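You operate a simulated robot arm through the tools that you are given. There is no shell and no other tool. Be economical: measure what you need, move in short steps, check, and stop when the job is done.

Carry out the task below with a simulated robot arm. There is one attempt and no reset: what you move stays moved.

TASK
Stack the 20 mm spacer block from the packing shelf top on top of the 30 mm spacer block.
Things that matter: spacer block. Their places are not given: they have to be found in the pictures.

The check looks at the end state, three seconds after you hand in, the way a careful person would. Anything else that was tipped, shoved, dropped, spilled or broken makes it a failure.

THE ROBOT
A 7-joint arm with a two-finger parallel gripper, fixed in place. Base frame: the origin is at the foot of the arm, x ahead of it, y to its left, z up; the work surface is at about z = 880. Units: mm, degrees, N and s.
With the tool pointing down near the work surface it reaches from about 300 to 700 mm from the base axis. Its first joint turns from -66.0 to 66.0 degrees. Payload 1.57 kg.
Tool frame: the origin (TCP) lies between the finger pads and is the grasp point; the fingertips stand 30 mm ahead of it; z points along the fingers, y is the line along which they close. The gripper opens to 110 mm. The fingers are 24 mm wide and 12 mm thick; the gripper's body (48 by 112 mm) begins 78 mm behind the TCP.
Orientation is told as [roll, pitch, yaw] about the base's x, y, z axes, in that order, counted from this pose: with the fingers straight down and closing along the base's y, the tool's x points along the base's -x, its y along +y and its z along -z.

THE INTERFACE
- The arm moves only by the tool arm_command. Its argument "commands" is a list of rows, each an object of numbers (a shift or turn left out is 0, a gripper value left out holds the last): "tx", "ty", "tz": the shift along the tool's x, y, z in mm; "ax", "ay", "az": the turn, a rotation vector about the tool's x, y, z in degrees. In form: [{"tx": .., "ty": .., "tz": .., "ax": .., "ay": .., "az": ..}, ...]. A call has 1 to 20 rows; each row is the pose to reach, as a shift and turn from the pose commanded when the call began, along the tool's axes at that moment. "hand" is the opening, from 0 (shut) to 1 (fully open), set as the call begins (left out, the last holds). Rows are played at 5 a second. More than 50 mm and 8.6 degrees between two rows, or a gripper value outside its range, and nothing of the call is played. Where a pose cannot be reached the arm comes as near as it can. A force on the tool above 40 N (or 10 N above the force at the start of the call, whichever is more), or a blocked arm, ends the call early, and 0.2 s more pass. Each finger travels about 108 mm/s and halts on what it meets, pressing with about 31 N; the grip force reading is that of the motor and also rises with nothing between the fingers. The clock runs only during rows and for 0.2 s after the last one: add rows that repeat a pose to give the fingers time. It gives the time, the measured TCP pose, the force on the tool (base axes), the opening and the grip force at its end, in the units of the frame above (readings bear some noise), and new pictures: "pictures" is both (left out), scene, wrist or none.
- Cameras (640 x 400 px; columns grow to the right, rows downward): "scene" is fixed at [167.5, -400.2, 1389.3]; the picture's right is [0.72, -0.70, 0.00], its down [-0.48, -0.49, -0.73] and it looks along [0.51, 0.52, -0.68] (base axes); focal length 314 px, centre (320, 200). "wrist" rides on the gripper at [-36, 0, -80] in the tool frame; the picture's right is [0.00, -1.00, 0.00], its down [0.97, 0.00, -0.24] and it looks along [0.24, 0.00, 0.97] (tool axes); focal length 218 px, centre (320, 200).
- locate(camera, pixels): for up to 12 pixels [column, row] of the newest picture of that camera ("zoom" is the newest enlarged one), the place [x, y, z] in the base frame of the surface seen there, good to about 2 mm. It takes no simulated time.
- close_up(camera, box): a new picture of the part [left, top, right, bottom] of that camera's present view, enlarged. It takes no simulated time.
- finish_job(): hands the job in; it is judged then, once.

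Work in short steps. Measure before you move; look again where a grasp or a placing could have gone wrong, and mend it. You have 60 turns and 120 pictures in all, those below and enlarged ones among them. Open the gripper and draw the arm clear of the work before you hand the job in, unless the task says otherwise; then end with one line.

The tools are called as name(argument=value, ...) on one line, values as JSON. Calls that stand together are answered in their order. arm_command: Moves the arm, as the interface text tells. Its arguments: {"type":"object","properties":{"commands":{"type":"array","items":{"type":"object","properties":{"tx":{"type":"number"},"ty":{"type":"number"},"tz":{"type":"number"},"ax":{"type":"number"},"ay":{"type":"number"},"az":{"type":"number"}}}},"hand":{"type":"number"},"pictures":{"type":"string","enum":["both","scene","wrist","none"]}},"required":["commands"]} The other tools are called the same way: locate (camera, pixels) gives the place of the surface under pixels of a picture; close_up (camera, box) takes an enlarged picture of a part of a camera's view; finish_job () hands the job in.

At the start:

```text
t: 0.0
tcp_pos: [298.1, -181.0, 1093.5]
tool_rot: [-0.1, 0.0, 0.0]
contact_force: [0.5, -0.1, 0.4]
opening: 110.0
finger_force: 0.0
```

scene: 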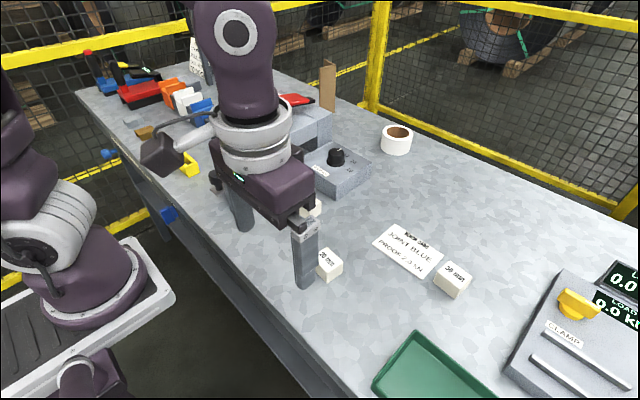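
wrist: 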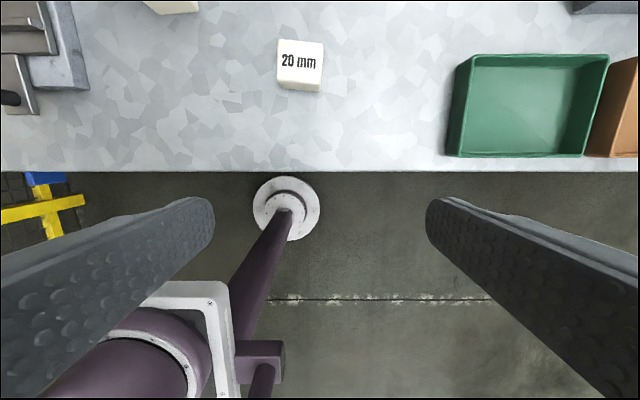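

I see a "20 mm" block at scene (329,264), another block at (453,279), and a third partly hidden near (312,208). I'll enlarge both areas to read the labels.

close_up(camera="scene", box=[290, 180, 490, 305])

close_up(camera="scene", box=[80, 40, 340, 202])

```text
3.20 times, centred on (390, 242) of scene
```

zoom: 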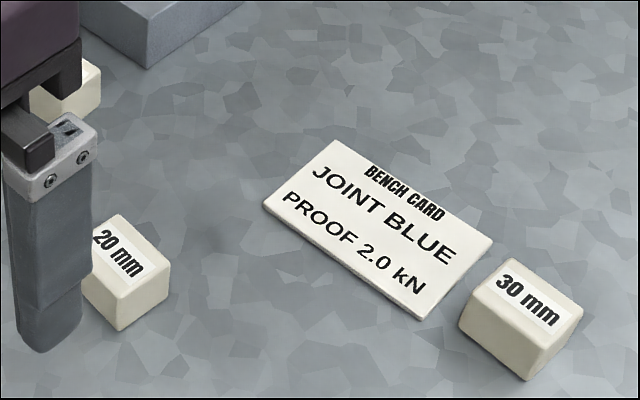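

```text
2.46 times, centred on (210, 121) of scene
```

zoom: 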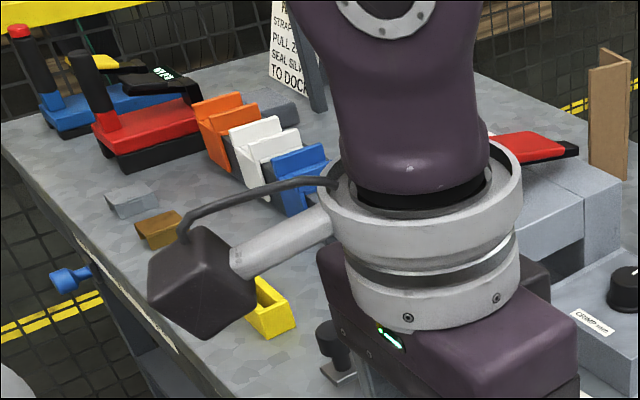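

The 30 mm block is at (453,279). I'll locate the two readable blocks, and move the arm up and forward so the third one comes into view.

locate(camera="scene", pixels=[[330, 258], [453, 272], [318, 205], [408, 249], [335, 275]])

arm_command(commands=[{"tx": -20, "tz": -30}, {"tx": -50, "tz": -60}, {"tx": -90, "tz": -80}, {"tx": -90, "tz": -80}])

```text
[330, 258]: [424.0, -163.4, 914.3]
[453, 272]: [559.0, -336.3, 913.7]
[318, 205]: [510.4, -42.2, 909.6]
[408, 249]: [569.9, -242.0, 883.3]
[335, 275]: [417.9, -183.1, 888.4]
```

```text
t: 1.0
tcp_pos: [387.6, -181.3, 1174.5]
tool_rot: [-0.1, 0.0, 0.0]
contact_force: [-0.9, -0.1, -0.8]
opening: 110.1
finger_force: 0.0
```

scene: 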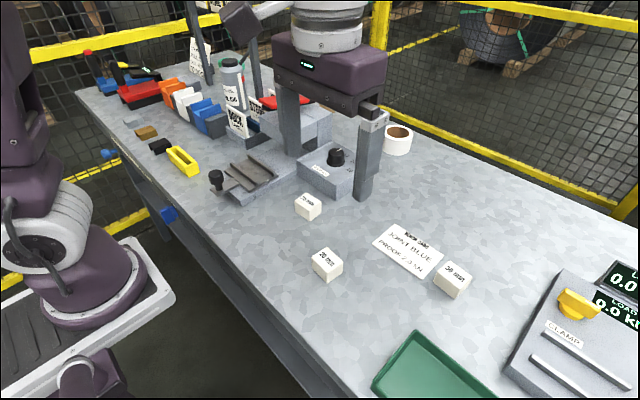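
wrist: 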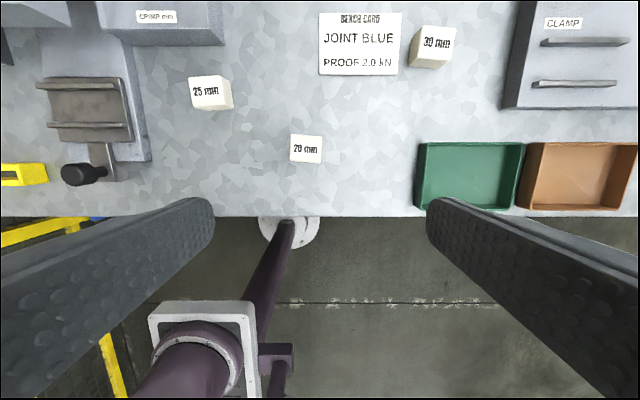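

The third block reads 25 mm, so the only 20 mm block is at wrist (306,149) and the 30 mm one is at (430,44). I'll enlarge both to measure their corners and yaw.

close_up(camera="wrist", box=[266, 124, 346, 174])

close_up(camera="scene", box=[413, 250, 493, 300])

close_up(camera="wrist", box=[390, 20, 470, 70])

```text
8.00 times, centred on (306, 149) of wrist
```

zoom: 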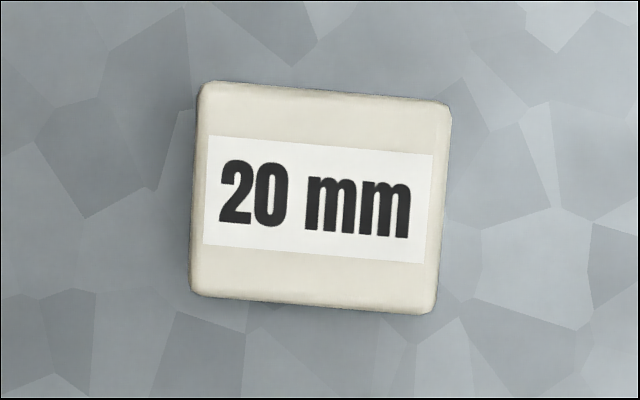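

```text
8.00 times, centred on (453, 275) of scene
```

zoom: 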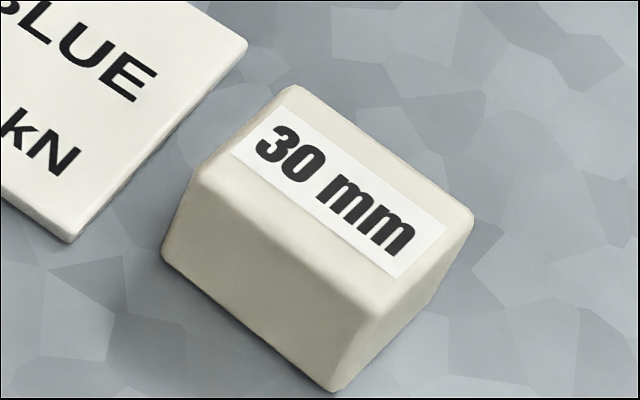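

```text
8.00 times, centred on (430, 45) of wrist
```

zoom: 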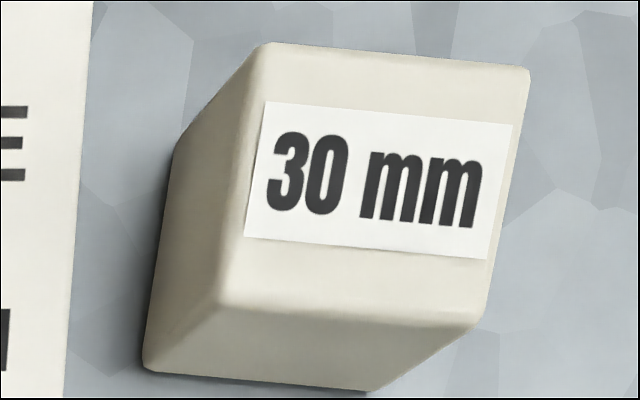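

Reading positions on the top faces just inside the corners of both blocks.

locate(camera="zoom", pixels=[[270, 55], [520, 75], [470, 315], [225, 298], [372, 184], [185, 260], [150, 360], [365, 385], [50, 200]])

locate(camera="wrist", pixels=[[292, 135.5], [321.2, 138], [319.5, 161.7], [291, 160], [306, 149], [280, 150], [335, 150], [330, 46]])

```text
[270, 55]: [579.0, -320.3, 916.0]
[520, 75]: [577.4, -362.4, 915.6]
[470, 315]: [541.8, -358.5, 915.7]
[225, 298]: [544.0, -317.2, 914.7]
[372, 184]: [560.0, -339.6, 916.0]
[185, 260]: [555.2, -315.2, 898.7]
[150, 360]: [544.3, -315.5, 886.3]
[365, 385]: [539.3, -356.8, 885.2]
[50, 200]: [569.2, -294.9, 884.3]
```

```text
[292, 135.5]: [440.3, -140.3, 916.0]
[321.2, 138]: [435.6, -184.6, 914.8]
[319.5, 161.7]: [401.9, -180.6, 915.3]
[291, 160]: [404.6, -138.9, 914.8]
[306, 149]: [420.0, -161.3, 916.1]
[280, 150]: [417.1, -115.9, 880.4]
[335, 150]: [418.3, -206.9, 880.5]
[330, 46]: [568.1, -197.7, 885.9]
```

The 20 mm block's top centre is (420.5,-161.1), z≈915.5; the 30 mm block's is (560.5,-339.6). Both are about 44×36×35 mm with yaw ≈ -4.5°. I'll move above the 20 mm block.

arm_command(commands=[{"tx": -15, "ty": 10, "tz": 30, "az": 2}, {"tx": -33, "ty": 20, "tz": 65, "az": 4.7}, {"tx": -33, "ty": 20, "tz": 105, "az": 4.7}, {"tx": -33, "ty": 20, "tz": 145, "az": 4.7}, {"tx": -33, "ty": 20, "tz": 185, "az": 4.7}, {"tx": -33, "ty": 20, "tz": 185, "az": 4.7}, {"tx": -33, "ty": 20, "tz": 185, "az": 4.7}])

```text
t: 2.6
tcp_pos: [420.9, -162.3, 988.3]
tool_rot: [0.1, 0.0, -4.7]
contact_force: [-1.2, 0.9, -0.7]
opening: 109.9
finger_force: 0.0
```

scene: 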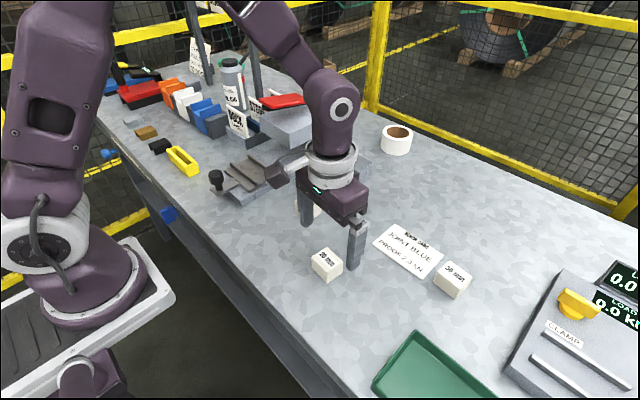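
wrist: 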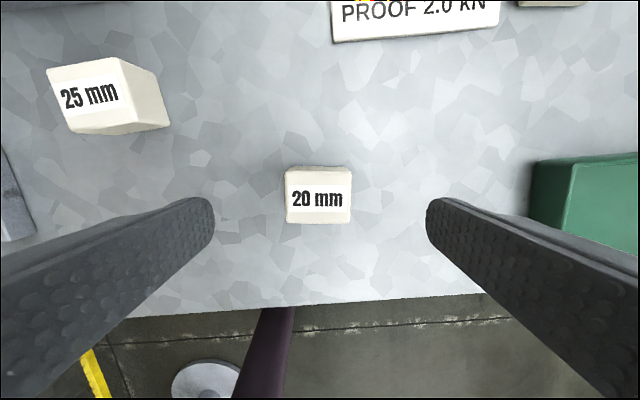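

The block is centred between the fingers at wrist (319,195) and its edges are square to them. I'll descend to TCP z≈915, fingers still open.

arm_command(commands=[{"ty": 1, "tz": 25}, {"ty": 1, "tz": 45}, {"ty": 1, "tz": 60}, {"ty": 1, "tz": 73}, {"ty": 1, "tz": 73}])

```text
t: 3.8
tcp_pos: [420.7, -160.4, 916.4]
tool_rot: [0.0, 0.0, -4.8]
contact_force: [-0.1, 0.0, -0.2]
opening: 110.0
finger_force: 0.0
```

scene: 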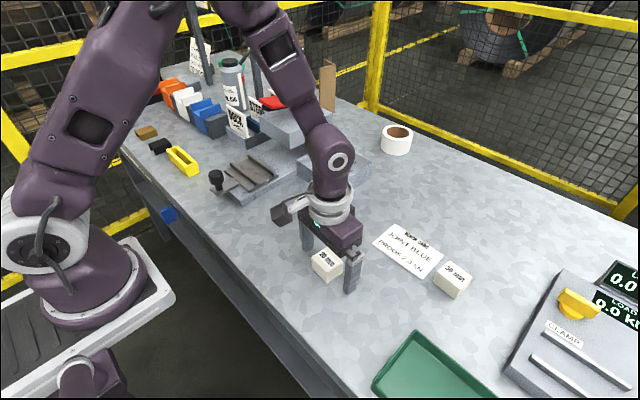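
wrist: 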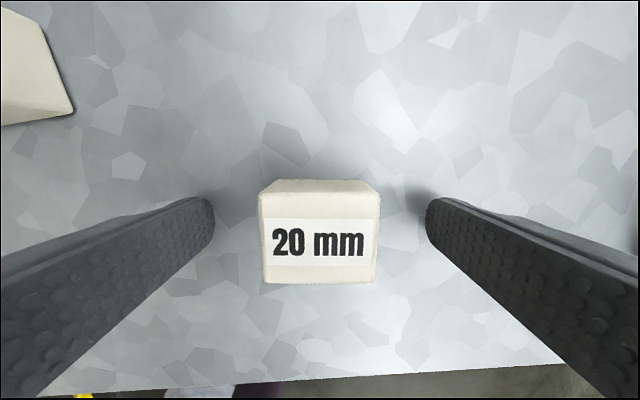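

The fingers straddle the block symmetrically without contact. I'll close on it and hold the pose for 1 s.

arm_command(commands=[{}, {}, {}, {}, {}], hand=0, pictures="wrist")

```text
t: 5.0
tcp_pos: [421.2, -160.5, 915.8]
tool_rot: [0.1, 0.0, -4.7]
contact_force: [-0.5, -0.3, -0.5]
opening: 47.0
finger_force: 30.5
```

wrist: 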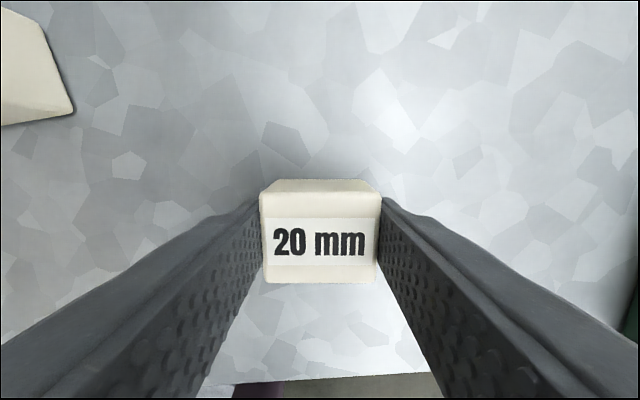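

The gripper holds the block at 47 mm opening with 30.5 N. I'll lift it straight up 90 mm.

arm_command(commands=[{"tz": -15}, {"tz": -40}, {"tz": -70}, {"tz": -90}, {"tz": -90}])

```text
t: 6.2
tcp_pos: [422.3, -160.3, 1006.2]
tool_rot: [0.0, 0.0, -4.7]
contact_force: [0.8, -0.2, -0.1]
opening: 46.7
finger_force: 31.5
```

scene: 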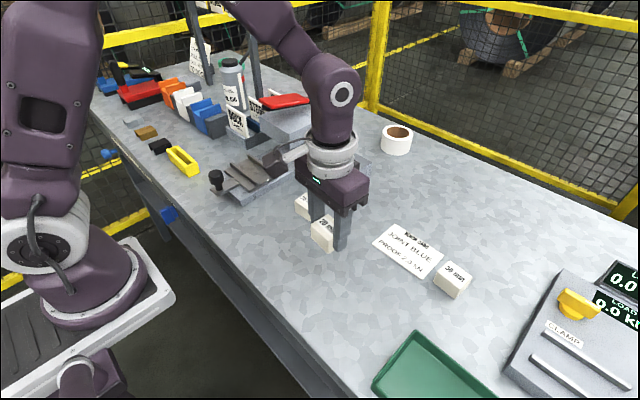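
wrist: 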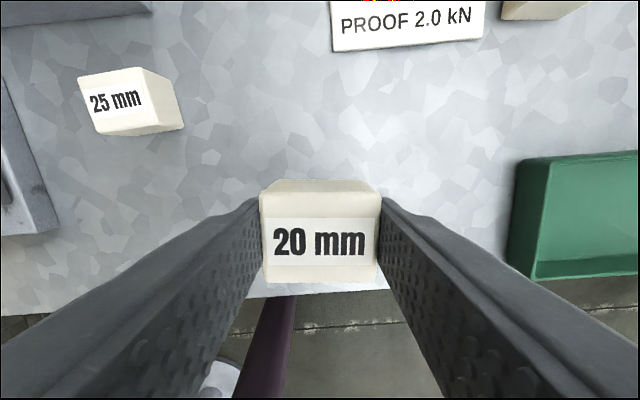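

The block came up cleanly with the grip unchanged. I'll carry it at this height to above the 30 mm block at (560.9,-339.6).

arm_command(commands=[{"tx": -15, "ty": -16}, {"tx": -40, "ty": -44}, {"tx": -68, "ty": -74}, {"tx": -96, "ty": -104}, {"tx": -122, "ty": -132}, {"tx": -142, "ty": -154}, {"tx": -153.7, "ty": -167}, {"tx": -153.7, "ty": -167}, {"tx": -153.7, "ty": -167}])

```text
t: 8.2
tcp_pos: [560.5, -340.3, 1005.7]
tool_rot: [0.0, 0.1, -4.6]
contact_force: [-0.1, -0.6, -0.9]
opening: 46.8
finger_force: 31.1
```

scene: 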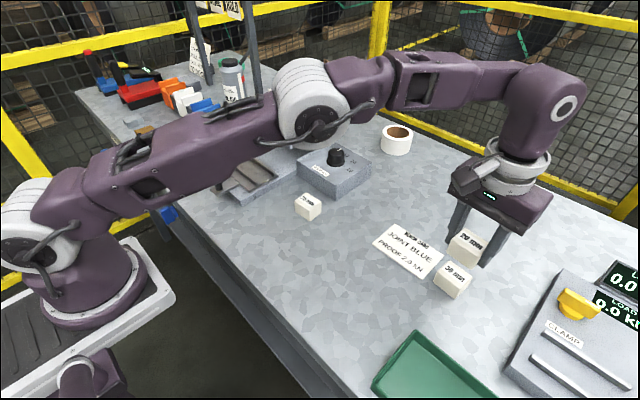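
wrist: 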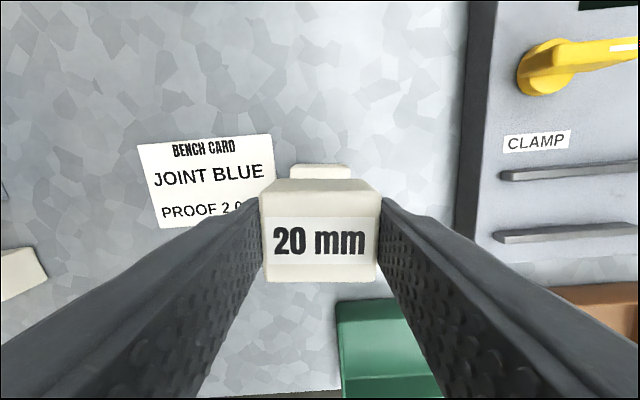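

The held block hangs above the 30 mm one. I'll lower it to about 6 mm above contact (TCP ≈957), and measure the clamp unit's edge for clearance.

locate(camera="wrist", pixels=[[475, 200], [460, 235], [545, 75]])

arm_command(commands=[{"tz": 15}, {"tz": 32}, {"tz": 43}, {"tz": 48.5}, {"tz": 48.5}])

close_up(camera="scene", box=[393, 220, 521, 300])

```text
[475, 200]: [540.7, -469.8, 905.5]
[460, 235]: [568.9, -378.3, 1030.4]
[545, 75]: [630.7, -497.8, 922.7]
```

```text
t: 9.4
tcp_pos: [560.1, -340.9, 956.9]
tool_rot: [0.0, 0.0, -4.6]
contact_force: [-0.9, 0.4, -0.9]
opening: 47.0
finger_force: 31.2
```

scene: 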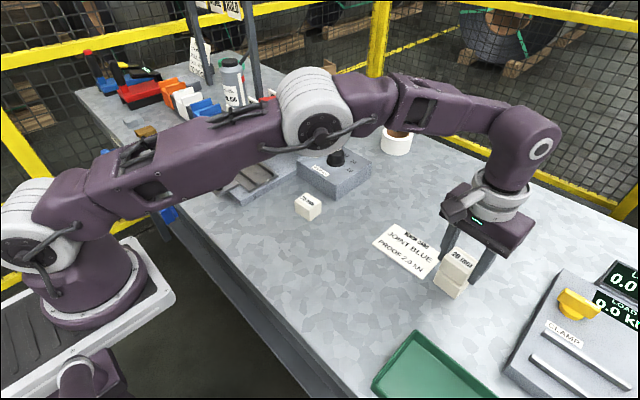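
wrist: 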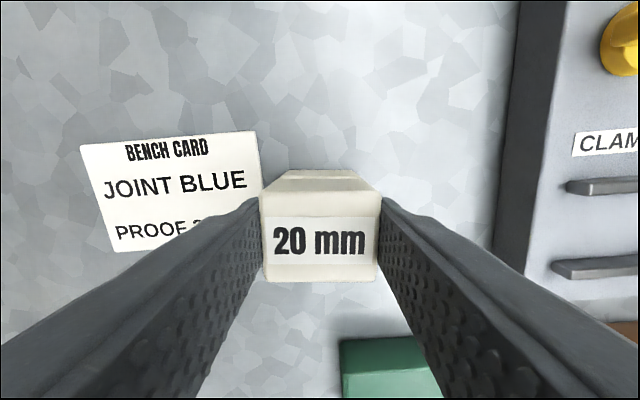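

```text
5.00 times, centred on (457, 260) of scene
```

zoom: 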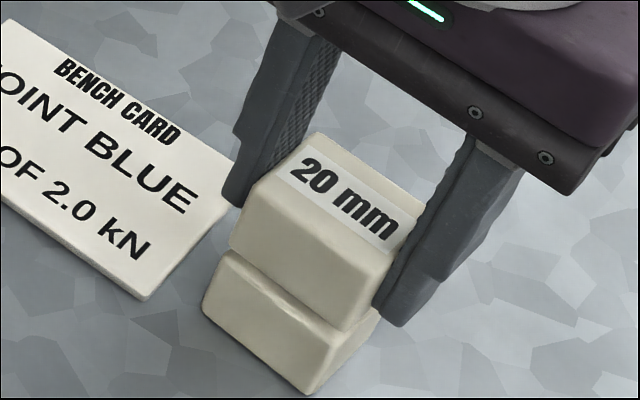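

The blocks look aligned; I'll compare their front faces numerically and the left edges before the last few millimetres.

locate(camera="zoom", pixels=[[260, 240], [330, 285], [250, 295], [310, 340], [236, 235], [209, 300], [345, 315], [312, 385], [325, 190]])

```text
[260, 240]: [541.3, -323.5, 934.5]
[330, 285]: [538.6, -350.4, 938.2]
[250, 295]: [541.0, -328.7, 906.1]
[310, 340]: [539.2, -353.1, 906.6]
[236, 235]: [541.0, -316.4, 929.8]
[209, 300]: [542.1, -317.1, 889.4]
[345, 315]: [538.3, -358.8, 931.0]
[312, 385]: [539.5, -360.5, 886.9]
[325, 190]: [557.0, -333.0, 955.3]
```

Front faces agree within about 1 mm and left edges too. I'll lower it gently in small steps to contact at about TCP 951.

arm_command(commands=[{"tz": 2}, {"tz": 3.5}, {"tz": 4.5}, {"tz": 5.3}, {"tz": 5.8}, {"tz": 5.8}], pictures="none")

close_up(camera="scene", box=[393, 220, 521, 300])

```text
t: 10.8
tcp_pos: [561.1, -341.3, 952.0]
tool_rot: [-0.1, 0.0, -4.7]
contact_force: [-0.5, -0.1, 1.0]
opening: 46.8
finger_force: 30.7
```

```text
5.00 times, centred on (457, 260) of scene
```

zoom: 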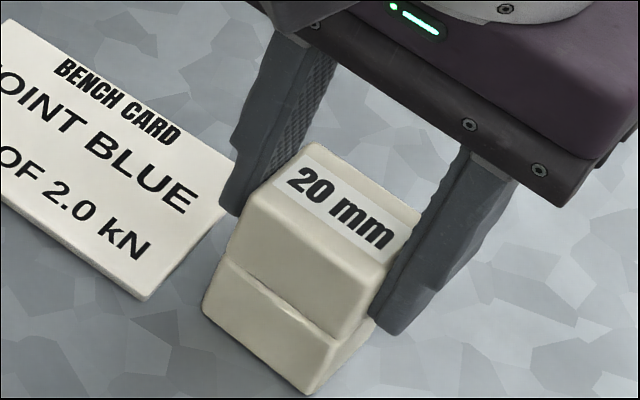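

Force barely changed (about +1 N), so there's little or no contact yet. I'll go down in 0.4 mm steps until the force rises.

arm_command(commands=[{"tz": 0.4}, {"tz": 0.8}, {"tz": 0.8}], pictures="none")

```text
t: 11.6
tcp_pos: [560.8, -339.9, 950.0]
tool_rot: [-0.1, -0.1, -4.7]
contact_force: [0.4, 1.3, 11.2]
opening: 46.9
finger_force: 31.2
```

The upward force is now 11 N, so the block is seated. I'll open the fingers with the arm still.

arm_command(commands=[{"tz": -0.4}, {"tz": -0.4}, {"tz": -0.4}, {"tz": -0.4}], hand=0.8)

```text
t: 12.6
tcp_pos: [560.3, -339.8, 951.4]
tool_rot: [0.1, 0.0, -4.8]
contact_force: [0.6, -0.4, -0.3]
opening: 88.1
finger_force: 0.2
```

scene: 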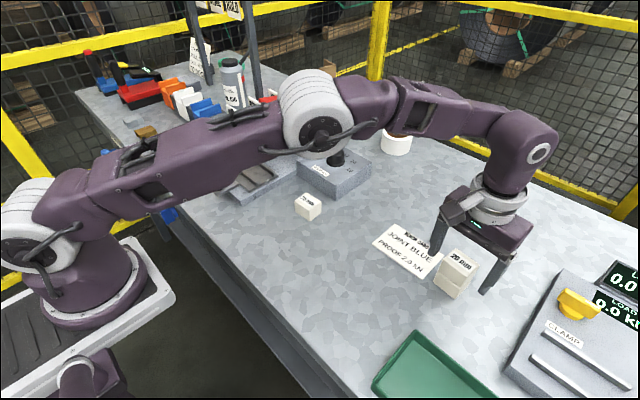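
wrist: 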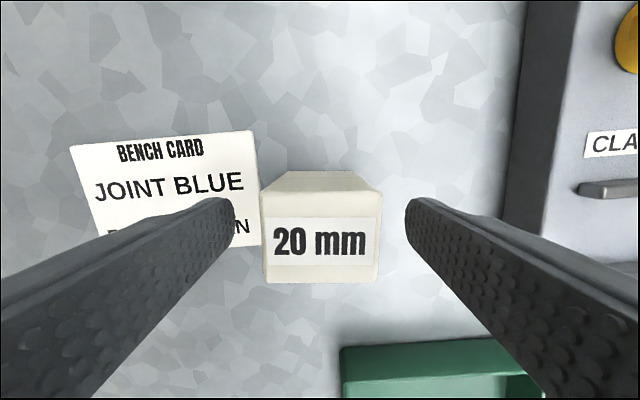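

The block is free and standing on the other. I'll raise the arm straight up 150 mm, then draw it back towards the base.

arm_command(commands=[{"tz": -15}, {"tz": -40}, {"tz": -75}, {"tz": -115}, {"tz": -150}, {"tx": 40, "tz": -160}, {"tx": 80, "tz": -160}, {"tx": 110, "tz": -160}, {"tx": 110, "tz": -160}])

close_up(camera="scene", box=[393, 220, 521, 300])

```text
t: 14.6
tcp_pos: [450.7, -330.8, 1111.8]
tool_rot: [0.0, 0.1, -4.6]
contact_force: [0.3, -0.3, -0.4]
opening: 87.9
finger_force: 0.1
out of reach, approached as far as the arm can: row 4, 5
```

scene: 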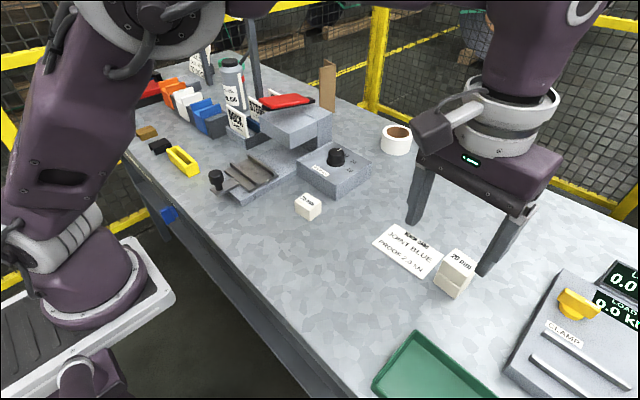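
wrist: 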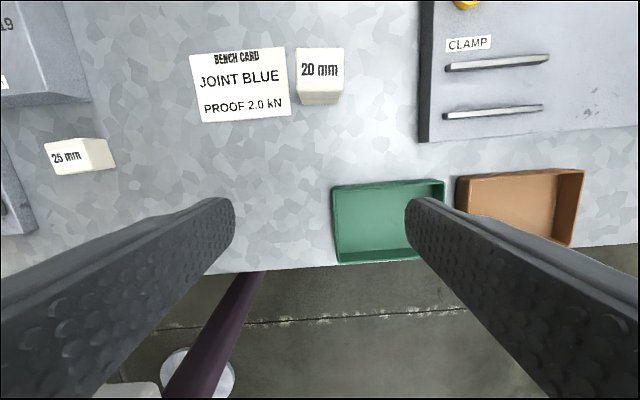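

```text
5.00 times, centred on (457, 260) of scene
```

zoom: 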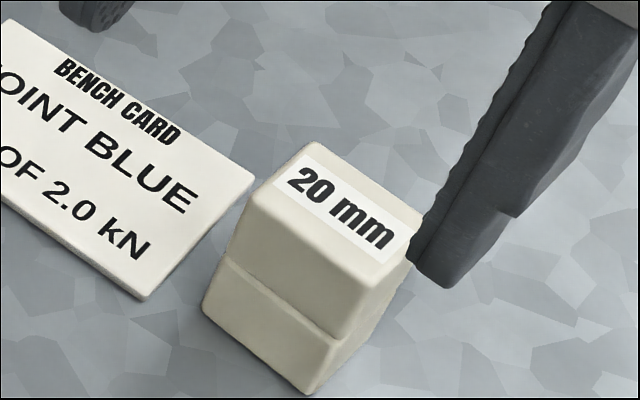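

The stack at scene (455,272) stands square and aligned, the gripper is open and clear, and everything else is where it was. I'm handing in.

finish_job()

```text
The job is handed in.
```

The 20 mm spacer block is stacked on the 30 mm spacer block, aligned to within about 1.5 mm; the gripper is open and clear, nothing else was disturbed, and the job is handed in.
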